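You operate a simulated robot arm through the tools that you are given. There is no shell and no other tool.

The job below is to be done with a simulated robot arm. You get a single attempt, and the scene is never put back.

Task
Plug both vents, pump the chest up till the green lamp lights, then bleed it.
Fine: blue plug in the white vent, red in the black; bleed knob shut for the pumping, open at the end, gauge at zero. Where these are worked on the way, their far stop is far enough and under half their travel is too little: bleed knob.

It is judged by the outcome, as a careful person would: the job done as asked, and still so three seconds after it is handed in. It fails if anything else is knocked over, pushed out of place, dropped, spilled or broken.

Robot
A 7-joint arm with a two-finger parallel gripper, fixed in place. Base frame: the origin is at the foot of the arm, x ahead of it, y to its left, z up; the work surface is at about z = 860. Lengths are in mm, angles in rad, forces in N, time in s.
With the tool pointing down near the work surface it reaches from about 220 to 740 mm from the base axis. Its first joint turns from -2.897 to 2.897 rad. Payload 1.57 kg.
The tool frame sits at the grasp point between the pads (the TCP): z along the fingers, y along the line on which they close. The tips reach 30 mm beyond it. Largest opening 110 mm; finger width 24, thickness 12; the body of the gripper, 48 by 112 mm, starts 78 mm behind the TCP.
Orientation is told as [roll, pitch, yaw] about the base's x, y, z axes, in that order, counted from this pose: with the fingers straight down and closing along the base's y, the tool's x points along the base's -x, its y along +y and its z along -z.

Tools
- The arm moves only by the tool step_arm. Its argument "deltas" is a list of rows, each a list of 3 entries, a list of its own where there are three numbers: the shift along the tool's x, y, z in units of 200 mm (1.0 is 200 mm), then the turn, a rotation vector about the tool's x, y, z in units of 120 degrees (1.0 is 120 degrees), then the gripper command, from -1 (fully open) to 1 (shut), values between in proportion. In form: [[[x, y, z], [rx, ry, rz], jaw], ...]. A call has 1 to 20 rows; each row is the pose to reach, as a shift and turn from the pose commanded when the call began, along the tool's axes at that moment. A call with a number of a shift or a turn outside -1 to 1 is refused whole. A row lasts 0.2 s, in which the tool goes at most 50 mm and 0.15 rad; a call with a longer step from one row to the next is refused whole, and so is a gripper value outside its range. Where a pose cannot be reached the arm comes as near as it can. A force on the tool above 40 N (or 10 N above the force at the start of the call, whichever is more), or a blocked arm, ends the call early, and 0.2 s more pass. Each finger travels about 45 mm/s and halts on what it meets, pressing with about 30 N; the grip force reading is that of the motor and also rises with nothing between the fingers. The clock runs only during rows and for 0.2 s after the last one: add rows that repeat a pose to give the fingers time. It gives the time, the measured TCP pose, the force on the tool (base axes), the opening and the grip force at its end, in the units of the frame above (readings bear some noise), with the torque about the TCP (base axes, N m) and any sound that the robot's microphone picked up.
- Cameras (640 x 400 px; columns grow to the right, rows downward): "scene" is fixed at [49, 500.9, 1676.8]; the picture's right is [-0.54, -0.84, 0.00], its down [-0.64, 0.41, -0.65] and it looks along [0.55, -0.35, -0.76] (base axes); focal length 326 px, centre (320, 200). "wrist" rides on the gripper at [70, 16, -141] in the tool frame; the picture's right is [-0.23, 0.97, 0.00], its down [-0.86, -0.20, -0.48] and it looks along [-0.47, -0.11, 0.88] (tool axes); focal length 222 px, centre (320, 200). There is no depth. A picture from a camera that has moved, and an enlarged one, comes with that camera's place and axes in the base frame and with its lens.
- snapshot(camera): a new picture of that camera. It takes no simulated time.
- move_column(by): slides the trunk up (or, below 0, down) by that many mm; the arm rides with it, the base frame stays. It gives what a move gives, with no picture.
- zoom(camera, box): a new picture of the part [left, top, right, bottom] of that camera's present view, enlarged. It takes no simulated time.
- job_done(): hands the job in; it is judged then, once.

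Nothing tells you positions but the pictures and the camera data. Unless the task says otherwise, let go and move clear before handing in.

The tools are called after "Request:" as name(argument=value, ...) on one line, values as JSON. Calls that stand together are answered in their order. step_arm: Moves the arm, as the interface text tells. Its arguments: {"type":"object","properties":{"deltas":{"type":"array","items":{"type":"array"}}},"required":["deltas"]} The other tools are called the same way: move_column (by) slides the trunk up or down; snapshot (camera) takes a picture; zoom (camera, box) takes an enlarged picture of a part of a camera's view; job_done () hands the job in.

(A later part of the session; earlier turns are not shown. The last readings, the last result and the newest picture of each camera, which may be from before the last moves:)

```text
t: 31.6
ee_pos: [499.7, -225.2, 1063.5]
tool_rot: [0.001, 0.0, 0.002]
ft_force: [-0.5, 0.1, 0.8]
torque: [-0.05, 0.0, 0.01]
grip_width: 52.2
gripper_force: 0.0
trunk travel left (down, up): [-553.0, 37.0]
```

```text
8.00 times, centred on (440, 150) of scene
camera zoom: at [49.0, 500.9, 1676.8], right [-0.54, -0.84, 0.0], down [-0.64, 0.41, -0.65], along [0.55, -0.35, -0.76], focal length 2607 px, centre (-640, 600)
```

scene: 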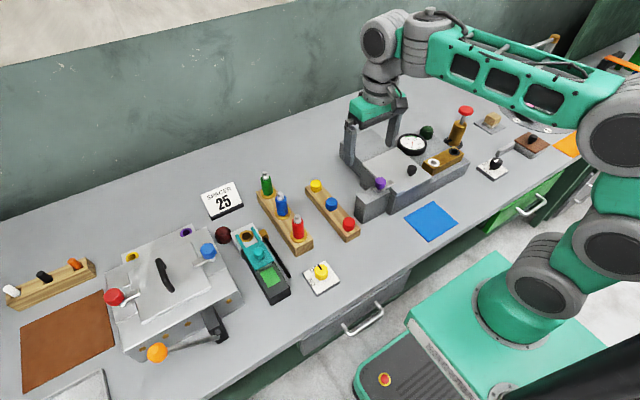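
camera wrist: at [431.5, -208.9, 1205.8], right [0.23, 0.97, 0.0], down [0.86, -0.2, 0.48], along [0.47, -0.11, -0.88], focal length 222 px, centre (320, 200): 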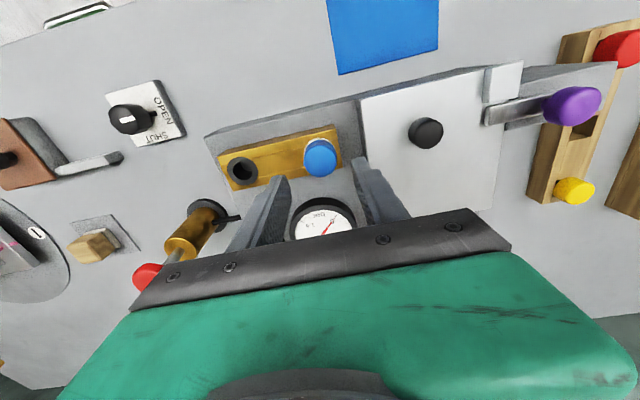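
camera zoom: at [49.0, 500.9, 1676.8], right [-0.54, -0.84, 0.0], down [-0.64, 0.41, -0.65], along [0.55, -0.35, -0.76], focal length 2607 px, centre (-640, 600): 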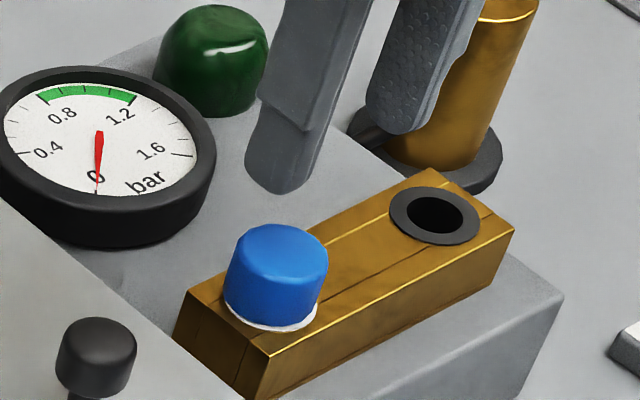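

The blue plug sits on the white ring. I'll press its top lightly with closed fingers to make sure it is fully seated.

Request:
step_arm(deltas=[[[-0.015, 0, 0.0], [0, 0, 0], 0.6], [[-0.015, 0, 0.05], [0, 0, 0], 1], [[-0.015, 0, 0.1], [0, 0, 0], 1], [[-0.015, 0, 0.15], [0, 0, 0], 1], [[-0.015, 0, 0.2], [0, 0, 0], 1], [[-0.015, 0, 0.23], [0, 0, 0], 1], [[-0.015, 0, 0.24], [0, 0, 0], 1], [[-0.015, 0, 0.25], [0, 0, 0], 1], [[-0.015, 0, 0.25], [0, 0, 0], 1]])

Request:
step_arm(deltas=[[[0, 0, 0.01], [0, 0, 0], 1], [[0, 0, 0.02], [0, 0, 0], 1], [[0, 0, 0.02], [0, 0, 0], 1]])

```text
t: 33.6
ee_pos: [504.4, -225.8, 1013.6]
tool_rot: [0.001, 0.001, 0.001]
ft_force: [-0.2, -0.7, 0.0]
torque: [-0.01, 0.0, 0.0]
grip_width: 0.0
gripper_force: 21.1
trunk travel left (down, up): [-553.0, 37.0]
```

```text
t: 34.4
ee_pos: [504.0, -226.8, 1009.1]
tool_rot: [0.001, -0.001, 0.002]
ft_force: [0.6, 1.3, 5.4]
torque: [0.06, 0.01, 0.0]
grip_width: 0.0
gripper_force: 21.3
trunk travel left (down, up): [-553.0, 37.0]
```

Request:
step_arm(deltas=[[[0, 0, 0.008], [0, 0, 0], 1], [[0, 0, 0.015], [0, 0, 0], 1], [[0, 0, 0.015], [0, 0, 0], 1]])

Request:
zoom(camera="scene", box=[410, 125, 470, 175])

```text
t: 35.2
ee_pos: [506.2, -226.0, 1008.7]
tool_rot: [-0.004, -0.006, 0.0]
ft_force: [-1.4, 1.9, 28.9]
torque: [0.02, 0.13, 0.04]
grip_width: 0.0
gripper_force: 21.2
trunk travel left (down, up): [-553.0, 37.0]
```

```text
8.00 times, centred on (440, 150) of scene
camera zoom: at [49.0, 500.9, 1676.8], right [-0.54, -0.84, 0.0], down [-0.64, 0.41, -0.65], along [0.55, -0.35, -0.76], focal length 2607 px, centre (-640, 600)
```

zoom: 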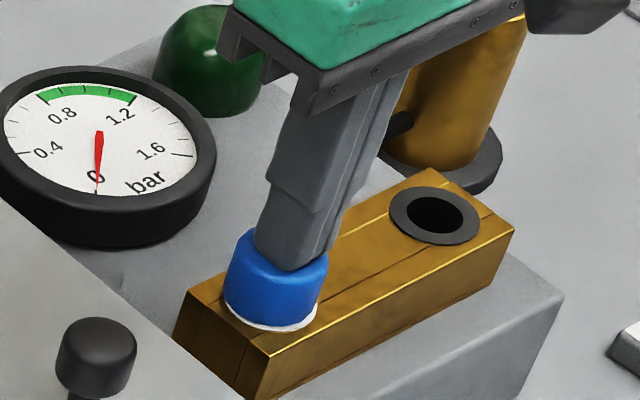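

The blue plug is firmly seated (29 N with no further movement). Next I'll raise and go to the red plug at about (479, 125).

Request:
step_arm(deltas=[[[0, 0, -0.15], [0, 0, 0], 1], [[0, 0, -0.35], [0, 0, 0], 1], [[0, 0.1, -0.5], [0, 0, 0], 0.6], [[0, 0.3, -0.55], [0, 0, 0], 0.3], [[0, 0.5, -0.55], [0, 0, 0], 0.16], [[0, 0.7, -0.55], [0, 0, 0], 0.16], [[0, 0.9, -0.55], [0, 0, 0], 0.16]])

Request:
step_arm(deltas=[[[0.03, 0.2, 0], [0, 0, 0], 0.16], [[0.07, 0.4, 0], [0, 0, 0], 0.16], [[0.1, 0.6, 0], [0, 0, 0], 0.16], [[0.129, 0.8, 0.1], [0, 0, 0], 0.16], [[0.129, 0.86, 0.3], [0, 0, 0], 0.16], [[0.129, 0.86, 0.5], [0, 0, 0], 0.16], [[0.129, 0.86, 0.5], [0, 0, 0], 0.16]])

Request:
snapshot(camera="wrist")

Request:
zoom(camera="wrist", box=[240, 80, 400, 220])

```text
t: 36.8
ee_pos: [503.0, -46.9, 1115.6]
tool_rot: [0.0, -0.001, 0.0]
ft_force: [-0.4, 0.7, 0.5]
torque: [0.0, 0.02, -0.01]
grip_width: 46.3
gripper_force: 0.2
trunk travel left (down, up): [-553.0, 37.0]
```

```text
t: 38.4
ee_pos: [477.5, 125.6, 1016.7]
tool_rot: [0.002, -0.001, 0.0]
ft_force: [-0.9, -0.2, 0.0]
torque: [0.02, -0.03, 0.0]
grip_width: 46.0
gripper_force: 0.0
trunk travel left (down, up): [-553.0, 37.0]
```

```text
taken
camera wrist: at [408.4, 141.6, 1157.7], right [0.23, 0.97, 0.0], down [0.86, -0.2, 0.48], along [0.47, -0.11, -0.88], focal length 222 px, centre (320, 200)
```

wrist: 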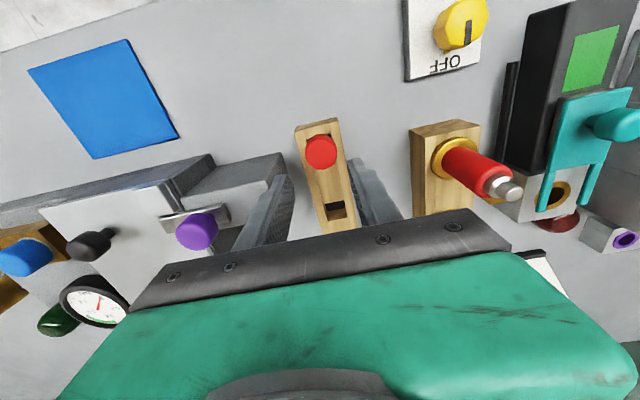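

```text
2.86 times, centred on (320, 150) of wrist
camera zoom: at [408.4, 141.6, 1157.7], right [0.23, 0.97, 0.0], down [0.86, -0.2, 0.48], along [0.47, -0.11, -0.88], focal length 635 px, centre (320, 343)
```

zoom: 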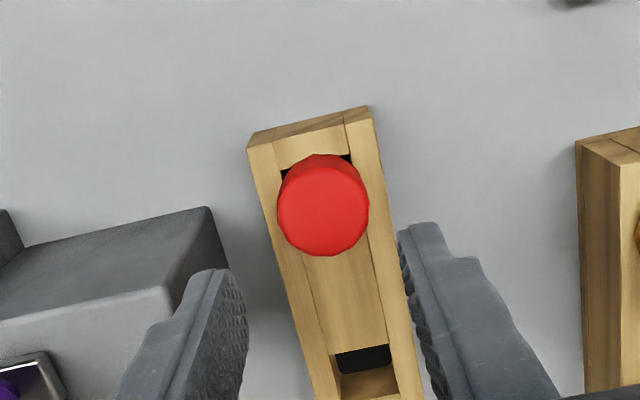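

The red head is about 1.5 mm ahead of the TCP and the grey latch block stays 20 mm clear of the finger. Descending to just above the rack top and gripping.

Request:
step_arm(deltas=[[[-0.0075, 0, 0.12], [0, 0, 0], 0.16], [[-0.0075, 0, 0.25], [0, 0, 0], 0.16], [[-0.0075, 0, 0.36], [0, 0, 0], 0.16], [[-0.0075, 0, 0.42], [0, 0, 0], 0.16], [[-0.0075, 0, 0.45], [0, 0, 0], 0.16], [[-0.0075, 0, 0.458], [0, 0, 0], 0.16], [[-0.0075, 0, 0.458], [0, 0, 0], 0.16]])

Request:
zoom(camera="wrist", box=[240, 100, 400, 240])

```text
t: 40.0
ee_pos: [478.9, 125.8, 924.2]
tool_rot: [0.001, 0.002, 0.0]
ft_force: [0.1, 0.8, -0.3]
torque: [-0.04, 0.01, 0.02]
grip_width: 46.2
gripper_force: 0.1
trunk travel left (down, up): [-553.0, 37.0]
```

```text
2.86 times, centred on (320, 170) of wrist
camera zoom: at [409.9, 142.3, 1066.5], right [0.23, 0.97, 0.0], down [0.86, -0.2, 0.48], along [0.47, -0.11, -0.88], focal length 635 px, centre (320, 286)
```

zoom: 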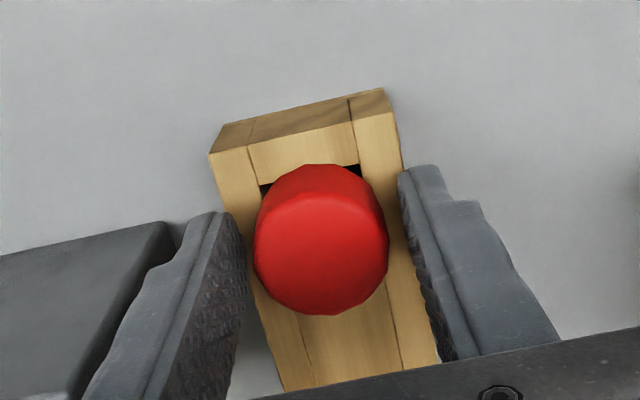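

Positioned well with no contact. Closing and lifting slowly.

Request:
step_arm(deltas=[[[0, 0, 0], [0, 0, 0], 0.6], [[0, 0, 0], [0, 0, 0], 1], [[0, 0, 0], [0, 0, 0], 1], [[0, 0, 0], [0, 0, 0], 1], [[0, 0, 0], [0, 0, 0], 1]])

Request:
step_arm(deltas=[[[0, 0, -0.01], [0, 0, 0], 1], [[0, 0, -0.02], [0, 0, 0], 1], [[0, 0, -0.03], [0, 0, 0], 1], [[0, 0, -0.04], [0, 0, 0], 1], [[0, 0, -0.06], [0, 0, 0], 1], [[0, 0, -0.08], [0, 0, 0], 1], [[0, 0, -0.1], [0, 0, 0], 1], [[0, 0, -0.13], [0, 0, 0], 1], [[0, 0, -0.17], [0, 0, 0], 1], [[0, 0, -0.22], [0, 0, 0], 1], [[0, 0, -0.3], [0, 0, 0], 1], [[0, 0, -0.4], [0, 0, 0], 1], [[0, 0, -0.5], [0, 0, 0], 1], [[0, 0, -0.6], [0, 0, 0], 1]])

Request:
snapshot(camera="wrist")

```text
t: 41.2
ee_pos: [479.2, 124.4, 924.5]
tool_rot: [0.001, 0.001, 0.001]
ft_force: [0.5, -0.5, 0.2]
torque: [-0.01, -0.02, -0.02]
grip_width: 34.4
gripper_force: 30.3
trunk travel left (down, up): [-553.0, 37.0]
```

```text
t: 44.2
ee_pos: [479.3, 126.2, 1044.1]
tool_rot: [0.0, 0.0, -0.001]
ft_force: [-0.3, -0.3, -0.7]
torque: [-0.01, -0.02, -0.01]
grip_width: 34.4
gripper_force: 29.9
trunk travel left (down, up): [-553.0, 37.0]
```

```text
taken
camera wrist: at [410.0, 142.6, 1186.4], right [0.23, 0.97, 0.0], down [0.86, -0.2, 0.48], along [0.47, -0.11, -0.88], focal length 222 px, centre (320, 200)
```

wrist: 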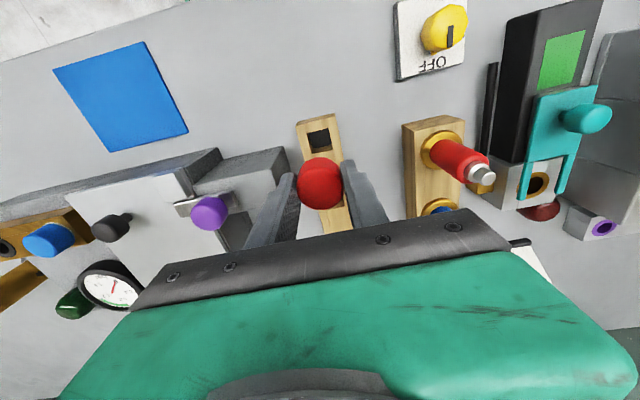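

Red plug is held. I'll check how it sits in the fingers.

Request:
zoom(camera="wrist", box=[240, 110, 400, 250])

Request:
step_arm(deltas=[[[0, 0, -0.15], [0, 0, 0], 1], [[0, -0.15, -0.3], [0, 0, 0], 1], [[0, -0.35, -0.35], [0, 0, 0], 1], [[0, -0.55, -0.35], [0, 0, 0], 1], [[0, -0.75, -0.35], [0, 0, 0], 1], [[0, -0.95, -0.35], [0, 0, 0], 1]])

Request:
step_arm(deltas=[[[0, -0.2, 0], [0, 0, 0], 1], [[0, -0.4, 0], [0, 0, 0], 1], [[0, -0.6, 0], [0, 0, 0], 1], [[0, -0.8, 0], [0, 0, 0], 1], [[0, -1.0, 0], [0, 0, 0], 1]])

```text
2.86 times, centred on (320, 180) of wrist
camera zoom: at [410.0, 142.6, 1186.4], right [0.23, 0.97, 0.0], down [0.86, -0.2, 0.48], along [0.47, -0.11, -0.88], focal length 635 px, centre (320, 257)
```

zoom: 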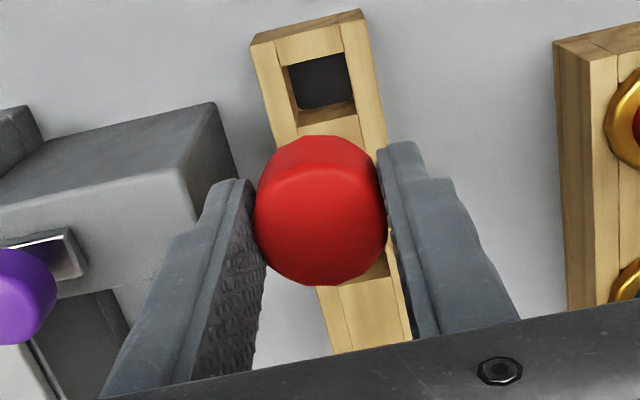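

```text
t: 45.6
ee_pos: [482.1, -67.2, 1115.7]
tool_rot: [0.001, 0.0, 0.0]
ft_force: [-0.2, 0.4, -1.3]
torque: [0.0, 0.0, -0.02]
grip_width: 34.4
gripper_force: 29.9
trunk travel left (down, up): [-553.0, 37.0]
```

```text
t: 46.8
ee_pos: [481.7, -267.1, 1114.9]
tool_rot: [-0.001, -0.001, 0.0]
ft_force: [0.7, 0.8, -1.4]
torque: [0.02, -0.01, -0.01]
grip_width: 34.6
gripper_force: 29.3
trunk travel left (down, up): [-553.0, 37.0]
```

Red plug is centred in the grip (offset under 1 mm). Now I'll measure the black vent from here.

Request:
zoom(camera="wrist", box=[220, 90, 420, 220])

```text
3.08 times, centred on (320, 155) of wrist
camera zoom: at [412.8, -249.1, 1256.7], right [0.23, 0.97, 0.0], down [0.86, -0.2, 0.48], along [0.47, -0.11, -0.88], focal length 684 px, centre (320, 338)
```

zoom: 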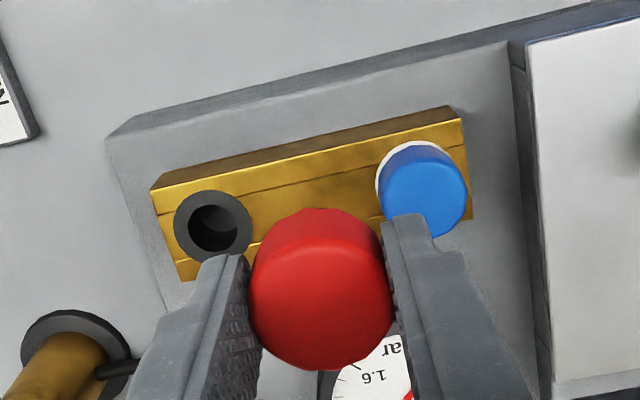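

Black vent is about (504.3, -322). Moving the red plug above it, stem still clear.

Request:
step_arm(deltas=[[[-0.04, -0.1, 0.05], [0, 0, 0], 1], [[-0.08, -0.2, 0.1], [0, 0, 0], 1], [[-0.1115, -0.28, 0.25], [0, 0, 0], 1], [[-0.1115, -0.28, 0.4], [0, 0, 0], 1], [[-0.1115, -0.28, 0.475], [0, 0, 0], 1], [[-0.1115, -0.28, 0.475], [0, 0, 0], 1]])

Request:
zoom(camera="wrist", box=[220, 80, 420, 220])

Request:
zoom(camera="scene", box=[420, 115, 480, 165])

```text
t: 48.2
ee_pos: [503.2, -321.4, 1018.1]
tool_rot: [0.001, -0.002, 0.0]
ft_force: [-0.4, 0.0, -0.5]
torque: [-0.01, 0.02, 0.01]
grip_width: 34.4
gripper_force: 29.9
trunk travel left (down, up): [-553.0, 37.0]
```

```text
2.86 times, centred on (320, 150) of wrist
camera zoom: at [433.2, -303.6, 1160.6], right [0.23, 0.97, 0.0], down [0.86, -0.2, 0.48], along [0.47, -0.11, -0.88], focal length 635 px, centre (320, 343)
```

zoom: 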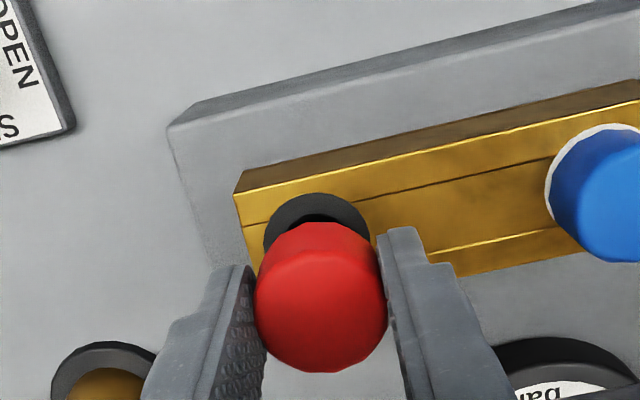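

```text
8.00 times, centred on (450, 140) of scene
camera zoom: at [49.0, 500.9, 1676.8], right [-0.54, -0.84, 0.0], down [-0.64, 0.41, -0.65], along [0.55, -0.35, -0.76], focal length 2607 px, centre (-720, 680)
```

zoom: 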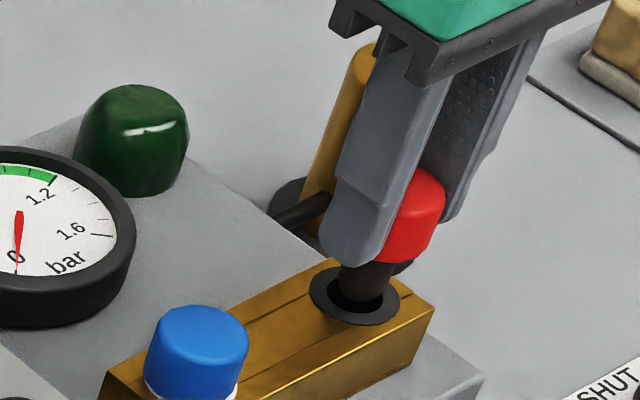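

Stem lines up with the black hole to within about 1 mm; I'll nudge y by -0.8 mm and lower slowly.

Request:
step_arm(deltas=[[[0, -0.004, 0.015], [0, 0, 0], 1], [[0, -0.004, 0.03], [0, 0, 0], 1], [[0, -0.004, 0.045], [0, 0, 0], 1], [[0, -0.004, 0.06], [0, 0, 0], 1], [[0, -0.004, 0.06], [0, 0, 0], 1]])

Request:
zoom(camera="scene", box=[420, 115, 480, 165])

```text
t: 49.4
ee_pos: [501.6, -320.4, 1006.9]
tool_rot: [-0.001, 0.001, 0.0]
ft_force: [0.8, -0.4, -1.2]
torque: [0.07, -0.04, 0.0]
grip_width: 34.4
gripper_force: 29.9
trunk travel left (down, up): [-553.0, 37.0]
```

```text
8.00 times, centred on (450, 140) of scene
camera zoom: at [49.0, 500.9, 1676.8], right [-0.54, -0.84, 0.0], down [-0.64, 0.41, -0.65], along [0.55, -0.35, -0.76], focal length 2607 px, centre (-720, 680)
```

zoom: 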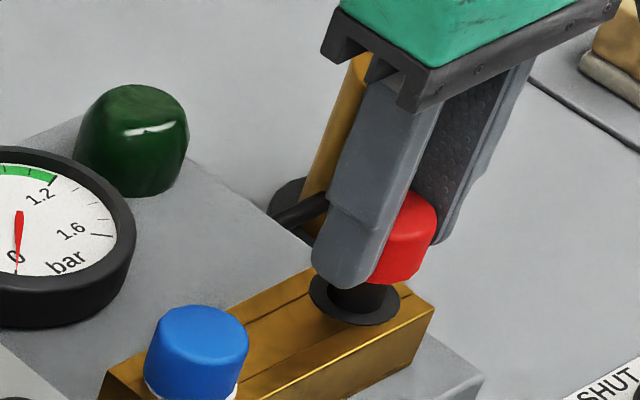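

Stem is in the hole with no resistance. Continuing down.

Request:
step_arm(deltas=[[[0, 0, 0.015], [0, 0, 0], 1], [[0, 0, 0.03], [0, 0, 0], 1], [[0, 0, 0.045], [0, 0, 0], 1], [[0, 0, 0.06], [0, 0, 0], 1], [[0, 0, 0.06], [0, 0, 0], 1]])

Request:
step_arm(deltas=[[[0, 0, 0.01], [0, 0, 0], 1], [[0, 0, 0.02], [0, 0, 0], 1], [[0, 0, 0.03], [0, 0, 0], 1], [[0, 0, 0.035], [0, 0, 0], 1], [[0, 0, 0.035], [0, 0, 0], 1]])

Request:
step_arm(deltas=[[[0, 0, 0.006], [0, 0, 0], 1], [[0, 0, 0.012], [0, 0, 0], 1], [[0, 0, 0.012], [0, 0, 0], 1]])

Request:
zoom(camera="scene", box=[420, 115, 480, 165])

```text
t: 50.6
ee_pos: [503.3, -321.5, 996.4]
tool_rot: [0.001, 0.0, 0.001]
ft_force: [3.7, 0.7, 0.5]
torque: [0.07, -0.08, -0.02]
grip_width: 34.6
gripper_force: 30.3
trunk travel left (down, up): [-553.0, 37.0]
```

```text
t: 51.8
ee_pos: [501.9, -321.4, 987.6]
tool_rot: [0.0, 0.001, 0.0]
ft_force: [2.6, -1.4, 0.5]
torque: [-0.08, -0.06, -0.02]
grip_width: 34.6
gripper_force: 30.0
trunk travel left (down, up): [-553.0, 37.0]
```

```text
t: 52.6
ee_pos: [503.0, -322.3, 986.0]
tool_rot: [-0.001, 0.001, 0.003]
ft_force: [2.8, 0.7, 1.5]
torque: [0.06, -0.1, -0.01]
grip_width: 34.7
gripper_force: 29.8
trunk travel left (down, up): [-553.0, 37.0]
```

```text
8.00 times, centred on (450, 140) of scene
camera zoom: at [49.0, 500.9, 1676.8], right [-0.54, -0.84, 0.0], down [-0.64, 0.41, -0.65], along [0.55, -0.35, -0.76], focal length 2607 px, centre (-720, 680)
```

zoom: 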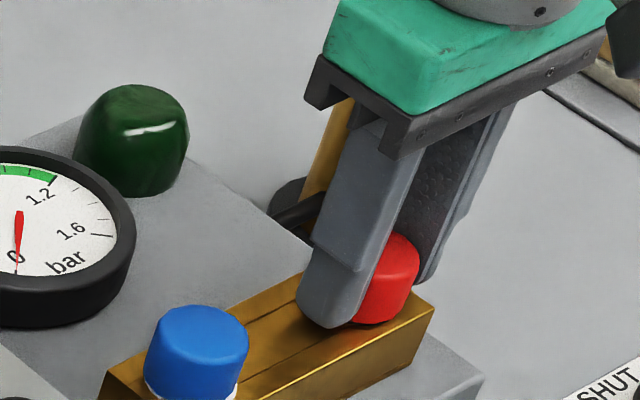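

Nearly seated. One more small step, then release.

Request:
step_arm(deltas=[[[-0.004, 0, 0.006], [0, 0, 0], 1], [[-0.004, 0, 0.014], [0, 0, 0], 1], [[-0.004, 0, 0.014], [0, 0, 0], 1]])

Request:
step_arm(deltas=[[[0, 0, -0.004], [0, 0, 0], 0.3], [[0, 0, -0.004], [0, 0, 0], 0.1], [[0, 0, -0.004], [0, 0, 0], 0.05], [[0, 0, -0.1], [0, 0, 0], 0.05], [[0, 0, -0.25], [0, 0, 0], 0.05], [[0, 0, -0.4], [0, 0, 0], 0.05], [[0, 0, -0.4], [0, 0, 0], 0.6], [[0, 0, -0.4], [0, 0, 0], 1], [[0, 0, -0.4], [0, 0, 0], 1]])

Request:
snapshot(camera="wrist")

Request:
zoom(camera="scene", box=[420, 115, 480, 165])

```text
t: 53.4
ee_pos: [502.1, -321.8, 985.6]
tool_rot: [-0.001, -0.002, 0.0]
ft_force: [-0.6, 1.5, 15.0]
torque: [0.22, 0.18, 0.01]
grip_width: 34.4
gripper_force: 29.9
trunk travel left (down, up): [-553.0, 37.0]
```

```text
t: 55.4
ee_pos: [502.5, -323.2, 1064.4]
tool_rot: [0.0, 0.001, 0.0]
ft_force: [-0.4, 0.3, 0.5]
torque: [0.01, 0.01, 0.0]
grip_width: 0.0
gripper_force: 9.3
trunk travel left (down, up): [-553.0, 37.0]
```

```text
taken
camera wrist: at [433.7, -304.2, 1205.7], right [0.23, 0.97, 0.0], down [0.86, -0.2, 0.48], along [0.47, -0.11, -0.88], focal length 222 px, centre (320, 200)
```

wrist: 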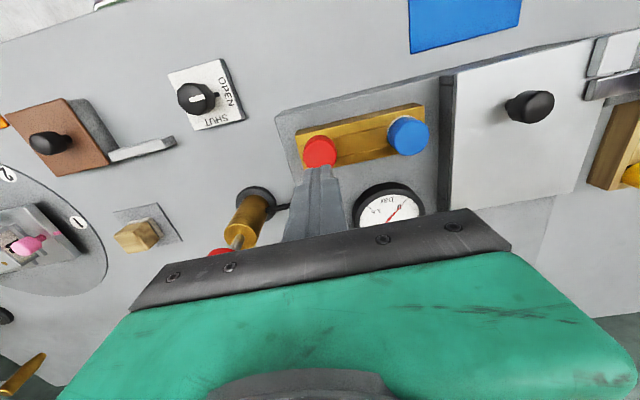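

```text
8.00 times, centred on (450, 140) of scene
camera zoom: at [49.0, 500.9, 1676.8], right [-0.54, -0.84, 0.0], down [-0.64, 0.41, -0.65], along [0.55, -0.35, -0.76], focal length 2607 px, centre (-720, 680)
```

zoom: 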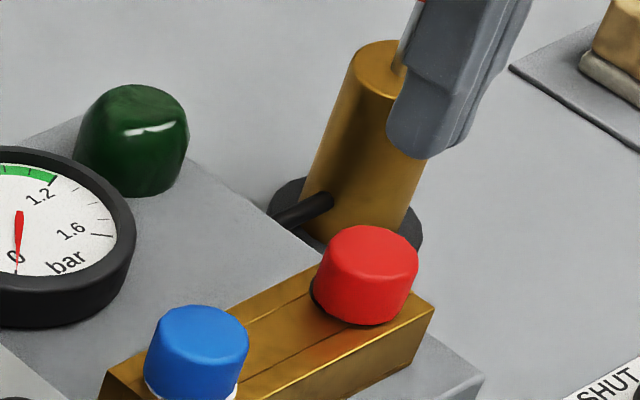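

Both plugs are in. I'll give the red one the same light press.

Request:
step_arm(deltas=[[[-0.006, 0, 0.1], [0, 0, 0], 1], [[-0.006, 0, 0.2], [0, 0, 0], 1], [[-0.006, 0, 0.25], [0, 0, 0], 1], [[-0.006, 0, 0.26], [0, 0, 0], 1], [[-0.006, 0, 0.27], [0, 0, 0], 1], [[-0.006, 0, 0.28], [0, 0, 0], 1], [[-0.006, 0, 0.285], [0, 0, 0], 1], [[-0.006, 0, 0.285], [0, 0, 0], 1]])

Request:
step_arm(deltas=[[[0, 0, -0.1], [0, 0, 0], 1], [[0, 0, -0.3], [0, 0, 0], 1], [[0, 0, -0.5], [0, 0, 0], 1], [[0, 0, -0.6], [0, 0, 0], 1]])

Request:
zoom(camera="scene", box=[400, 100, 520, 200])

Request:
snapshot(camera="wrist")

```text
t: 57.2
ee_pos: [504.3, -322.0, 1010.3]
tool_rot: [-0.003, -0.006, 0.002]
ft_force: [-1.4, 2.7, 23.6]
torque: [0.1, 0.17, 0.0]
grip_width: 0.2
gripper_force: 21.3
trunk travel left (down, up): [-553.0, 37.0]
```

```text
t: 58.2
ee_pos: [504.6, -322.1, 1125.7]
tool_rot: [0.001, 0.003, -0.001]
ft_force: [0.6, -0.3, -0.4]
torque: [-0.02, -0.01, 0.02]
grip_width: 0.3
gripper_force: 21.5
trunk travel left (down, up): [-553.0, 37.0]
```

```text
4.00 times, centred on (460, 150) of scene
camera zoom: at [49.0, 500.9, 1676.8], right [-0.54, -0.84, 0.0], down [-0.64, 0.41, -0.65], along [0.55, -0.35, -0.76], focal length 1304 px, centre (-240, 400)
```

zoom: 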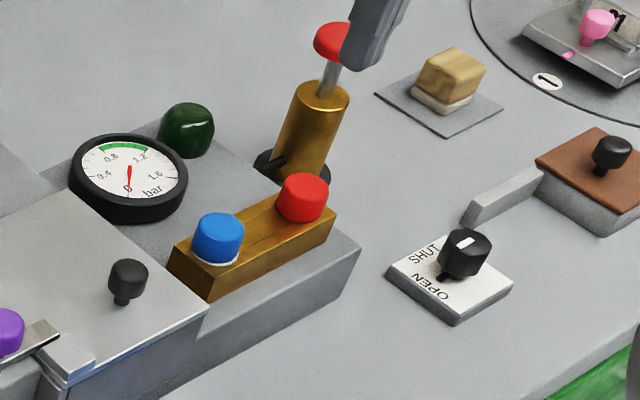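

```text
taken
camera wrist: at [435.1, -304.1, 1268.0], right [0.23, 0.97, 0.0], down [0.86, -0.2, 0.48], along [0.47, -0.11, -0.88], focal length 222 px, centre (320, 200)
```

wrist: 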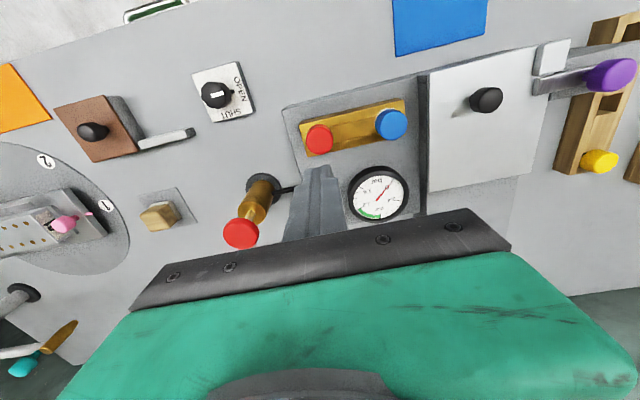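

Both plugs are firmly seated (23 N press, no give). Next is the bleed knob, near (420, -458) with its top at about z 913; I'll go above it with the jaws opening and look.

Request:
step_arm(deltas=[[[0.08, -0.136, 0.1], [0, 0, 0], 0.6], [[0.16, -0.272, 0.2], [0, 0, 0], 0.2], [[0.24, -0.408, 0.3], [0, 0, 0], -0.1], [[0.32, -0.544, 0.4], [0, 0, 0], -0.18], [[0.4, -0.68, 0.5], [0, 0, 0], -0.18], [[0.4, -0.68, 0.5], [0, 0, 0], -0.18]])

Request:
snapshot(camera="wrist")

Request:
zoom(camera="wrist", box=[240, 60, 440, 220])

```text
t: 59.6
ee_pos: [423.4, -457.8, 1026.4]
tool_rot: [0.0, 0.0, 0.002]
ft_force: [-0.6, -0.2, -0.2]
torque: [-0.01, -0.01, -0.01]
grip_width: 65.0
gripper_force: 0.1
trunk travel left (down, up): [-553.0, 37.0]
```

```text
taken
camera wrist: at [354.1, -440.9, 1168.5], right [0.23, 0.97, 0.0], down [0.86, -0.2, 0.48], along [0.47, -0.11, -0.88], focal length 222 px, centre (320, 200)
```

wrist: 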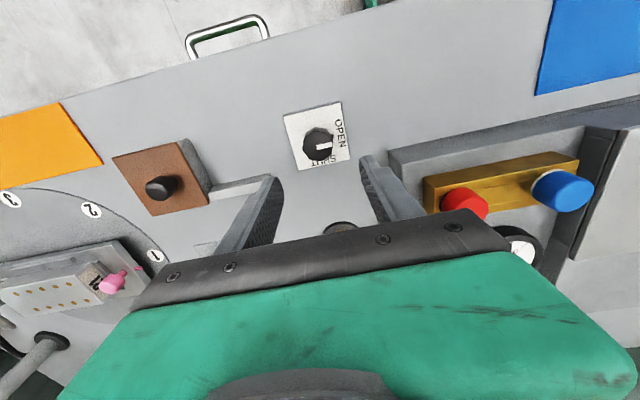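

```text
2.50 times, centred on (340, 140) of wrist
camera zoom: at [354.1, -440.9, 1168.5], right [0.23, 0.97, 0.0], down [0.86, -0.2, 0.48], along [0.47, -0.11, -0.88], focal length 555 px, centre (270, 350)
```

zoom: 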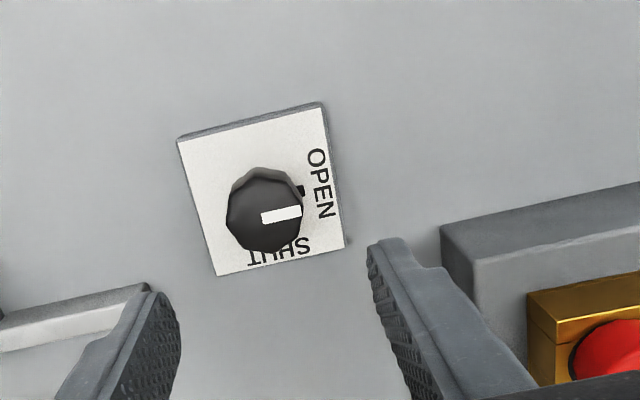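

The knob is at OPEN (stripe towards +y) with SHUT 90° clockwise seen from above, and its centre is about (419.3, -460.1). I'll yaw the gripper +90° so the fingers avoid the pointer and the turn back to yaw 0 shuts it.

Request:
step_arm(deltas=[[[0.002, -0.001, 0], [0, 0, -0.068], -0.18], [[0.004, -0.002, 0], [0, 0, -0.136], -0.18], [[0.006, -0.003, 0], [0, 0, -0.204], -0.18], [[0.008, -0.004, 0], [0, 0, -0.272], -0.18], [[0.01, -0.005, 0], [0, 0, -0.34], -0.18], [[0.012, -0.006, 0], [0, 0, -0.408], -0.18], [[0.014, -0.007, 0], [0, 0, -0.476], -0.18], [[0.016, -0.008, 0], [0, 0, -0.544], -0.18], [[0.018, -0.009, 0], [0, 0, -0.612], -0.18], [[0.02, -0.01, 0], [0, 0, -0.68], -0.18], [[0.0205, -0.0115, 0], [0, 0, -0.75], -0.18], [[0.0205, -0.0115, 0], [0, 0, -0.75], -0.18]])

Request:
snapshot(camera="wrist")

Request:
zoom(camera="wrist", box=[220, 80, 420, 220])

```text
t: 62.2
ee_pos: [420.7, -459.7, 1026.6]
tool_rot: [0.0, -0.001, 1.573]
ft_force: [-1.1, 0.0, 0.3]
torque: [0.03, 0.0, 0.0]
grip_width: 64.6
gripper_force: 0.0
trunk travel left (down, up): [-553.0, 37.0]
```

```text
taken
camera wrist: at [404.4, -528.9, 1168.0], right [-0.97, 0.22, 0.0], down [0.2, 0.86, 0.48], along [0.11, 0.47, -0.88], focal length 222 px, centre (320, 200)
```

wrist: 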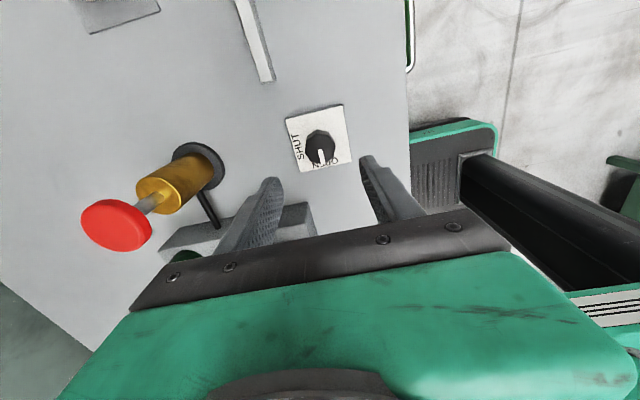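

```text
2.86 times, centred on (320, 150) of wrist
camera zoom: at [404.4, -528.9, 1168.0], right [-0.97, 0.22, 0.0], down [0.2, 0.86, 0.48], along [0.11, 0.47, -0.88], focal length 635 px, centre (320, 343)
```

zoom: 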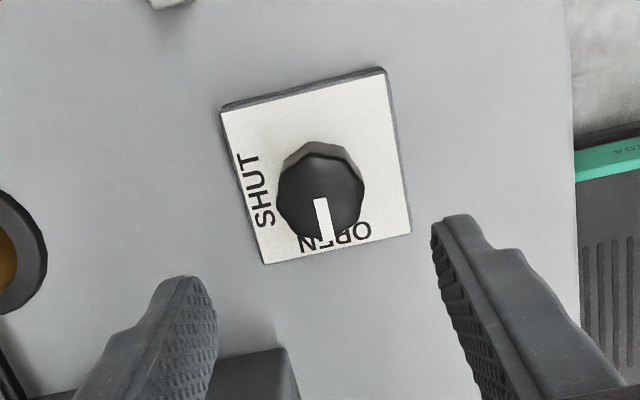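

Knob is centred under the gripper (yaw 90° reached). I'll check its head height from the scene view before descending.

Request:
zoom(camera="scene", box=[465, 130, 535, 190])

```text
6.67 times, centred on (500, 160) of scene
camera zoom: at [49.0, 500.9, 1676.8], right [-0.54, -0.84, 0.0], down [-0.64, 0.41, -0.65], along [0.55, -0.35, -0.76], focal length 2172 px, centre (-880, 467)
```

zoom: 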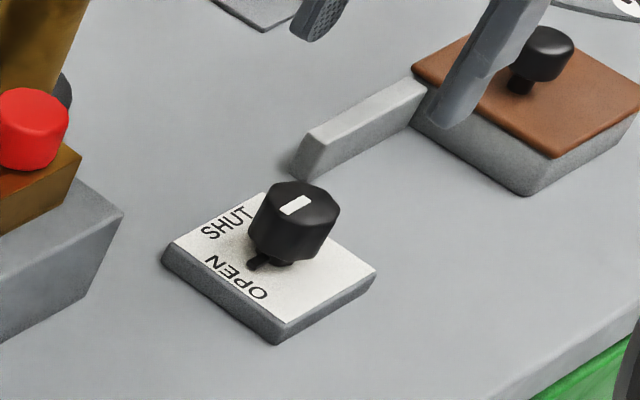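

Knob head spans about z 886 to 912. I'll descend with tips to z 889, grip it along x and check.

Request:
step_arm(deltas=[[[0, 0, 0.15], [0, 0, 0], -0.18], [[0, 0, 0.3], [0, 0, 0], -0.18], [[0, 0, 0.42], [0, 0, 0], -0.18], [[0, 0, 0.5], [0, 0, 0], -0.18], [[0, 0, 0.53], [0, 0, 0], -0.18], [[0, 0, 0.53], [0, 0, 0], 0.1], [[0, 0, 0.53], [0, 0, 0], 0.4], [[0, 0, 0.53], [0, 0, 0], 1], [[0, 0, 0.53], [0, 0, 0], 1], [[0, 0, 0.53], [0, 0, 0], 1]])

Request:
snapshot(camera="wrist")

Request:
zoom(camera="scene", box=[465, 130, 535, 190])

```text
t: 64.4
ee_pos: [419.4, -460.2, 919.6]
tool_rot: [0.0, 0.001, 1.57]
ft_force: [2.9, -0.7, -0.3]
torque: [-0.31, 0.42, -0.04]
grip_width: 35.6
gripper_force: 40.1
trunk travel left (down, up): [-553.0, 37.0]
```

```text
taken
camera wrist: at [404.3, -529.2, 1061.7], right [-0.97, 0.23, 0.0], down [0.2, 0.86, 0.48], along [0.11, 0.47, -0.88], focal length 222 px, centre (320, 200)
```

wrist: 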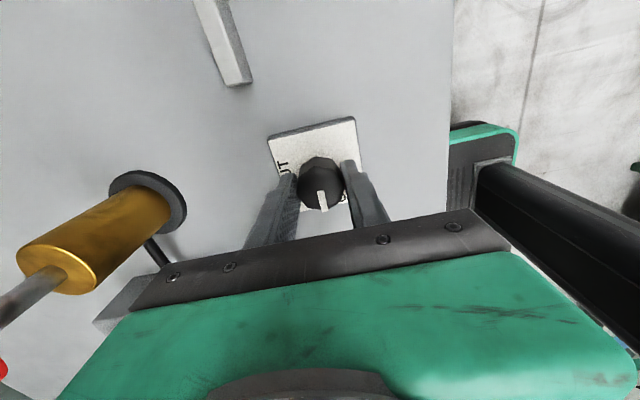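

```text
6.67 times, centred on (500, 160) of scene
camera zoom: at [49.0, 500.9, 1676.8], right [-0.54, -0.84, 0.0], down [-0.64, 0.41, -0.65], along [0.55, -0.35, -0.76], focal length 2172 px, centre (-880, 467)
```

zoom: 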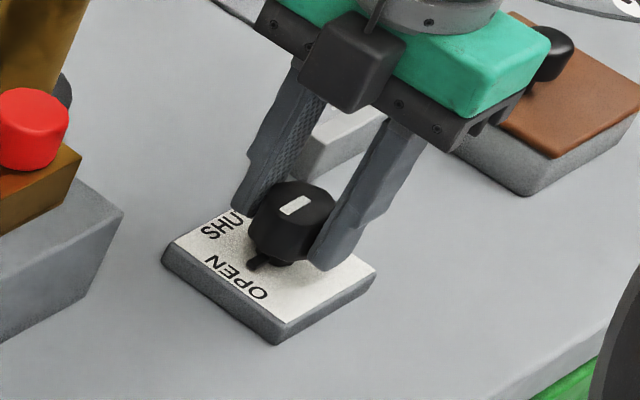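

Grip is good (35.6 mm). Now turning clockwise from above by 90°, slightly past, towards the SHUT stop.

Request:
step_arm(deltas=[[[0, 0, 0], [0, 0, 0.06], 1], [[0, 0, 0], [0, 0, 0.12], 1], [[0, 0, 0], [0, 0, 0.18], 1], [[0, 0, 0], [0, 0, 0.24], 1], [[0, 0, 0], [0, 0, 0.3], 1], [[0, 0, 0], [0, 0, 0.36], 1], [[0, 0, 0], [0, 0, 0.42], 1], [[0, 0, 0], [0, 0, 0.48], 1], [[0, 0, 0], [0, 0, 0.54], 1], [[0, 0, 0], [0, 0, 0.6], 1], [[0, 0, 0], [0, 0, 0.66], 1], [[0, 0, 0], [0, 0, 0.71], 1], [[0, 0, 0], [0, 0, 0.75], 1], [[0, 0, 0], [0, 0, 0.775], 1], [[0, 0, 0], [0, 0, 0.775], 1]])

Request:
zoom(camera="scene", box=[465, 130, 535, 190])

Request:
zoom(camera="wrist", box=[220, 80, 420, 240])

```text
t: 67.6
ee_pos: [420.2, -459.8, 920.4]
tool_rot: [0.001, 0.0, -0.051]
ft_force: [-2.9, 2.0, -6.5]
torque: [-0.49, -0.16, 0.41]
grip_width: 35.7
gripper_force: 42.6
trunk travel left (down, up): [-553.0, 37.0]
```

```text
6.67 times, centred on (500, 160) of scene
camera zoom: at [49.0, 500.9, 1676.8], right [-0.54, -0.84, 0.0], down [-0.64, 0.41, -0.65], along [0.55, -0.35, -0.76], focal length 2172 px, centre (-880, 467)
```

zoom: 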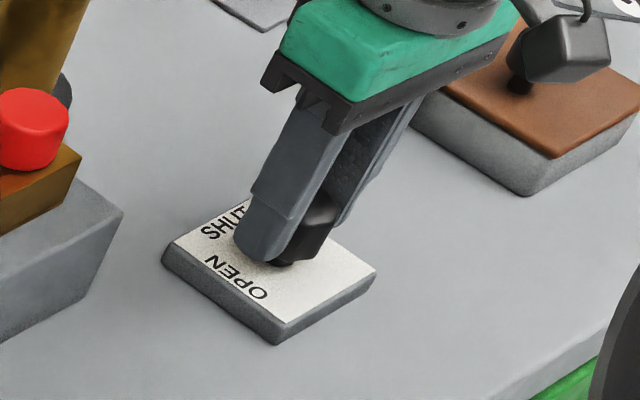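

```text
2.50 times, centred on (320, 160) of wrist
camera zoom: at [351.9, -439.2, 1061.8], right [0.28, 0.96, 0.0], down [0.84, -0.24, 0.48], along [0.46, -0.13, -0.88], focal length 555 px, centre (320, 300)
```

zoom: 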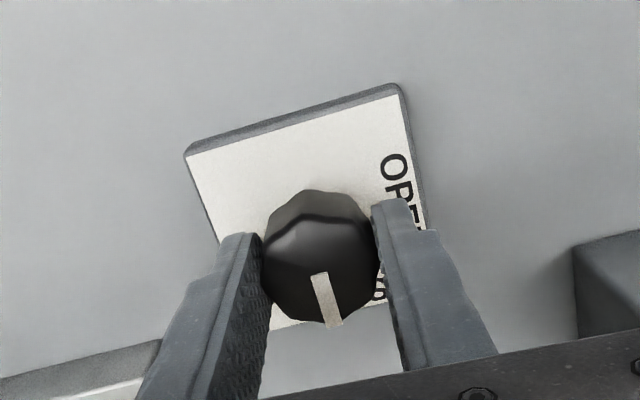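

The stripe now points at SHUT and torque shows the stop is reached. Releasing and rising to check.

Request:
step_arm(deltas=[[[0, 0, 0], [0, 0, 0], 0.5], [[0, 0, 0], [0, 0, 0], 0.1], [[0, 0, 0], [0, 0, 0], -0.18], [[0, 0, 0], [0, 0, 0], -0.18], [[0, 0, -0.2], [0, 0, -0.02], -0.18], [[0, 0, -0.4], [0, 0, -0.025], -0.18], [[0, 0, -0.55], [0, 0, -0.025], -0.18]])

Request:
snapshot(camera="wrist")

Request:
zoom(camera="scene", box=[400, 95, 540, 195])

```text
t: 69.2
ee_pos: [420.4, -460.2, 1030.3]
tool_rot: [0.001, 0.002, 0.0]
ft_force: [-0.7, -0.6, 0.2]
torque: [-0.03, 0.02, -0.01]
grip_width: 65.0
gripper_force: 0.0
trunk travel left (down, up): [-553.0, 37.0]
```

```text
taken
camera wrist: at [350.2, -443.4, 1172.6], right [0.23, 0.97, 0.0], down [0.86, -0.2, 0.48], along [0.47, -0.11, -0.88], focal length 222 px, centre (320, 200)
```

wrist: 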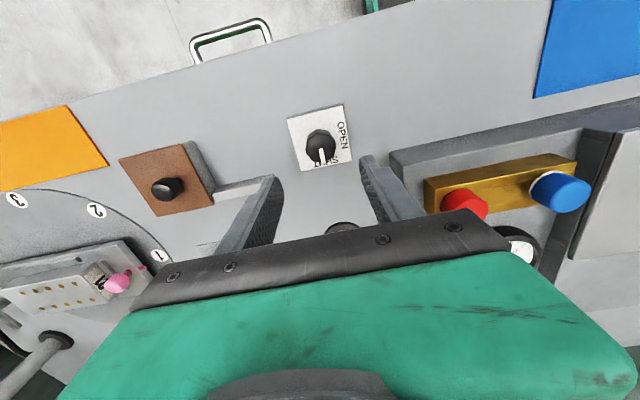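

```text
4.00 times, centred on (470, 145) of scene
camera zoom: at [49.0, 500.9, 1676.8], right [-0.54, -0.84, 0.0], down [-0.64, 0.41, -0.65], along [0.55, -0.35, -0.76], focal length 1304 px, centre (-280, 420)
```

zoom: 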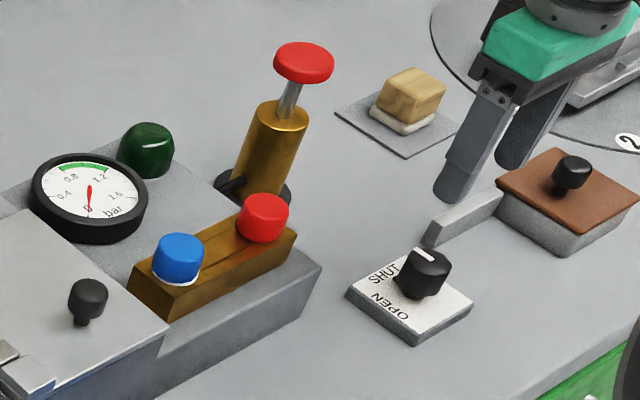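

Bleed knob is at SHUT. Now the pump: its red disc top is about (597, -458, 1016); I'll rise and move near it for a closer look.

Request:
step_arm(deltas=[[[0, 0, -0.2], [0, 0, 0], -0.18], [[0, 0, -0.4], [0, 0, 0], -0.18], [[-0.2, 0, -0.45], [0, 0, 0], -0.18], [[-0.4, 0, -0.45], [0, 0, 0], -0.18], [[-0.6, 0, -0.45], [0, 0, 0], -0.18], [[-0.8, 0, -0.45], [0, 0, 0], -0.18], [[-0.8, 0, -0.45], [0, 0, 0], -0.18]])

Request:
snapshot(camera="wrist")

Request:
zoom(camera="scene", box=[430, 90, 500, 150])

```text
t: 70.8
ee_pos: [532.8, -452.6, 1117.4]
tool_rot: [0.0, 0.002, 0.001]
ft_force: [-0.7, -0.6, 0.8]
torque: [0.02, -0.02, 0.0]
grip_width: 64.8
gripper_force: 0.1
out of reach, approached as far as the arm can: row 5, 6, 7
trunk travel left (down, up): [-553.0, 37.0]
```

```text
taken
camera wrist: at [463.8, -435.4, 1258.9], right [0.23, 0.97, 0.0], down [0.86, -0.2, 0.48], along [0.47, -0.11, -0.88], focal length 222 px, centre (320, 200)
```

wrist: 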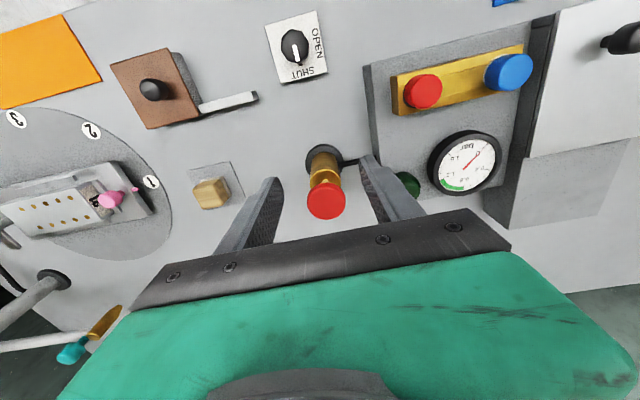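

```text
6.67 times, centred on (465, 120) of scene
camera zoom: at [49.0, 500.9, 1676.8], right [-0.54, -0.84, 0.0], down [-0.64, 0.41, -0.65], along [0.55, -0.35, -0.76], focal length 2172 px, centre (-647, 733)
```

zoom: 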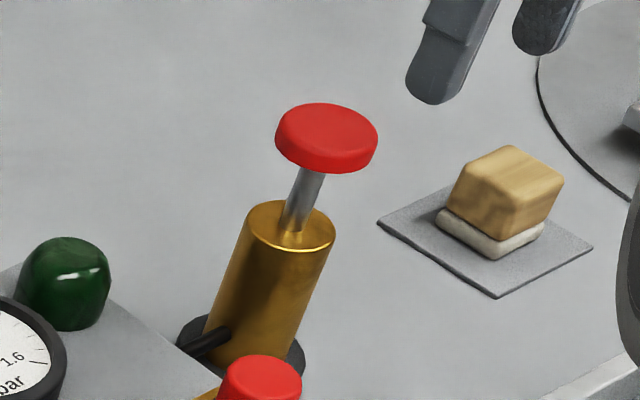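

The pump is beyond straight-down reach at this height, so I'll yaw the tool to face the pump and tilt the fingers outward. First I retract a little and yaw by -37.5°.

Request:
step_arm(deltas=[[[0.1, 0.06, 0], [0, 0, 0.06], 0.3], [[0.2, 0.12, 0], [0, 0, 0.12], 0.6], [[0.3, 0.18, 0], [0, 0, 0.18], 1], [[0.4, 0.24, 0], [0, 0, 0.24], 1], [[0.4, 0.24, 0], [0, 0, 0.3125], 1], [[0.4, 0.24, 0], [0, 0, 0.3125], 1]])

```text
refused: row 5 steps farther than a row can; nothing moved
```

One row turned too far; I'll use smaller rotation steps.

Request:
step_arm(deltas=[[[0.1, 0.06, 0], [0, 0, 0.06], 0.3], [[0.2, 0.12, 0], [0, 0, 0.12], 0.6], [[0.3, 0.18, 0], [0, 0, 0.18], 1], [[0.4, 0.24, 0], [0, 0, 0.24], 1], [[0.4, 0.24, 0], [0, 0, 0.28], 1], [[0.4, 0.24, 0], [0, 0, 0.3125], 1], [[0.4, 0.24, 0], [0, 0, 0.3125], 1]])

```text
t: 72.4
ee_pos: [452.0, -405.2, 1116.8]
tool_rot: [0.001, 0.001, -0.653]
ft_force: [0.3, -0.6, -0.5]
torque: [-0.01, -0.02, -0.02]
grip_width: 0.0
gripper_force: 21.3
trunk travel left (down, up): [-553.0, 37.0]
```

Now tilting 25° outward while moving towards a point just above the pump handle.

Request:
step_arm(deltas=[[[-0.1, 0.03, 0], [0, -0.052, 0], 1], [[-0.2, 0.07, 0], [0, -0.104, 0], 1], [[-0.32, 0.11, 0], [0, -0.156, 0], 1], [[-0.44, 0.15, 0], [0, -0.208, 0], 1], [[-0.57, 0.19, 0.08], [0, -0.208, 0], 1], [[-0.693, 0.23, 0.15], [0, -0.208, 0], 1], [[-0.693, 0.23, 0.15], [0, -0.208, 0], 1]])

Request:
snapshot(camera="wrist")

Request:
zoom(camera="scene", box=[400, 70, 520, 170])

```text
t: 74.0
ee_pos: [590.3, -452.4, 1088.3]
tool_rot: [0.0, -0.436, -0.655]
ft_force: [0.0, -0.4, 0.1]
torque: [0.03, -0.01, -0.01]
grip_width: 0.0
gripper_force: 21.2
trunk travel left (down, up): [-553.0, 37.0]
```

```text
taken
camera wrist: at [503.0, -363.4, 1187.0], right [0.76, 0.65, 0.1], down [0.33, -0.51, 0.79], along [0.56, -0.57, -0.6], focal length 222 px, centre (320, 200)
```

wrist: 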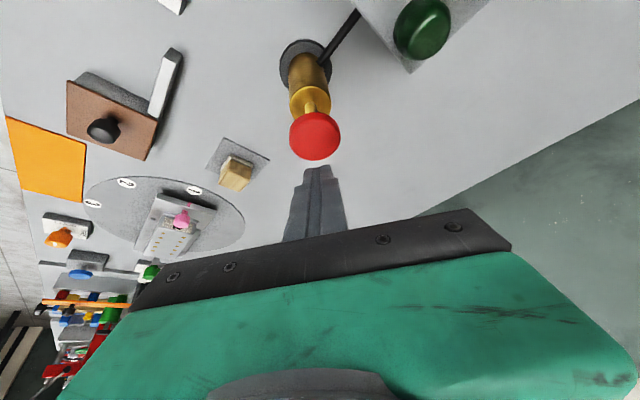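

```text
4.00 times, centred on (460, 120) of scene
camera zoom: at [49.0, 500.9, 1676.8], right [-0.54, -0.84, 0.0], down [-0.64, 0.41, -0.65], along [0.55, -0.35, -0.76], focal length 1304 px, centre (-240, 520)
```

zoom: 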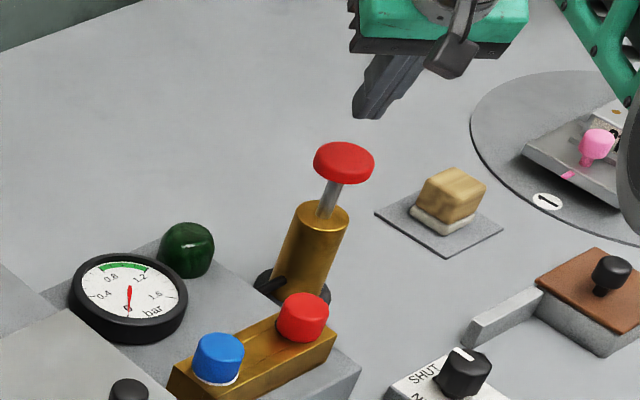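

The handle disc centre is about (597, -455, 1016), right below the fingertips. I'll come to just above it, then push down and watch the force.

Request:
step_arm(deltas=[[[0.02, 0.005, 0.08], [0, 0, 0], 1], [[0.0413, 0.009, 0.157], [0, 0, 0], 1], [[0.0519, 0.009, 0.18], [0, 0, 0], 1], [[0.0624, 0.009, 0.202], [0, 0, 0], 1], [[0.0624, 0.009, 0.202], [0, 0, 0], 1]])

Request:
zoom(camera="scene", box=[400, 90, 520, 190])

```text
t: 75.2
ee_pos: [595.6, -454.2, 1045.8]
tool_rot: [-0.001, -0.437, -0.655]
ft_force: [0.9, 0.0, 1.6]
torque: [-0.01, -0.03, 0.0]
grip_width: 0.0
gripper_force: 21.6
trunk travel left (down, up): [-553.0, 37.0]
```

```text
4.00 times, centred on (460, 140) of scene
camera zoom: at [49.0, 500.9, 1676.8], right [-0.54, -0.84, 0.0], down [-0.64, 0.41, -0.65], along [0.55, -0.35, -0.76], focal length 1304 px, centre (-240, 440)
```

zoom: 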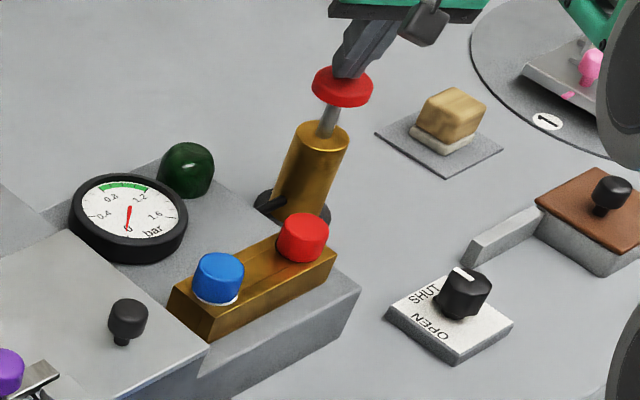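

Just touching the disc. Pressing down 30 mm now.

Request:
step_arm(deltas=[[[0.0106, 0, 0.0227], [0, 0, 0], 1], [[0.0211, 0, 0.0453], [0, 0, 0], 1], [[0.0317, 0, 0.068], [0, 0, 0], 1], [[0.0422, 0, 0.0906], [0, 0, 0], 1], [[0.0528, 0, 0.1133], [0, 0, 0], 1], [[0.0633, 0, 0.136], [0, 0, 0], 1]])

Request:
zoom(camera="scene", box=[400, 90, 520, 190])

```text
t: 76.6
ee_pos: [596.1, -454.1, 1017.6]
tool_rot: [0.0, -0.439, -0.653]
ft_force: [0.4, 1.3, 7.1]
torque: [0.03, -0.02, -0.07]
grip_width: 0.1
gripper_force: 21.0
trunk travel left (down, up): [-553.0, 37.0]
```

```text
4.00 times, centred on (460, 140) of scene
camera zoom: at [49.0, 500.9, 1676.8], right [-0.54, -0.84, 0.0], down [-0.64, 0.41, -0.65], along [0.55, -0.35, -0.76], focal length 1304 px, centre (-240, 440)
```

zoom: 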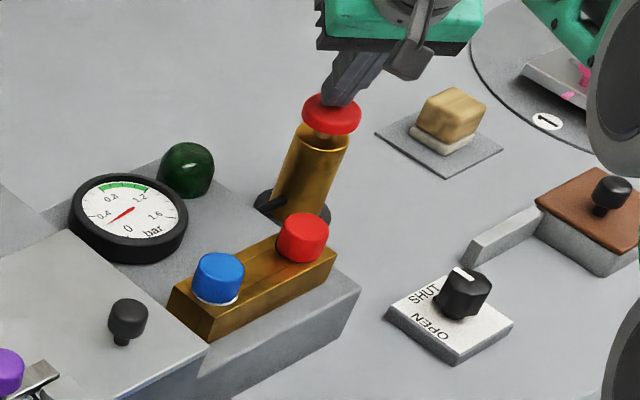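

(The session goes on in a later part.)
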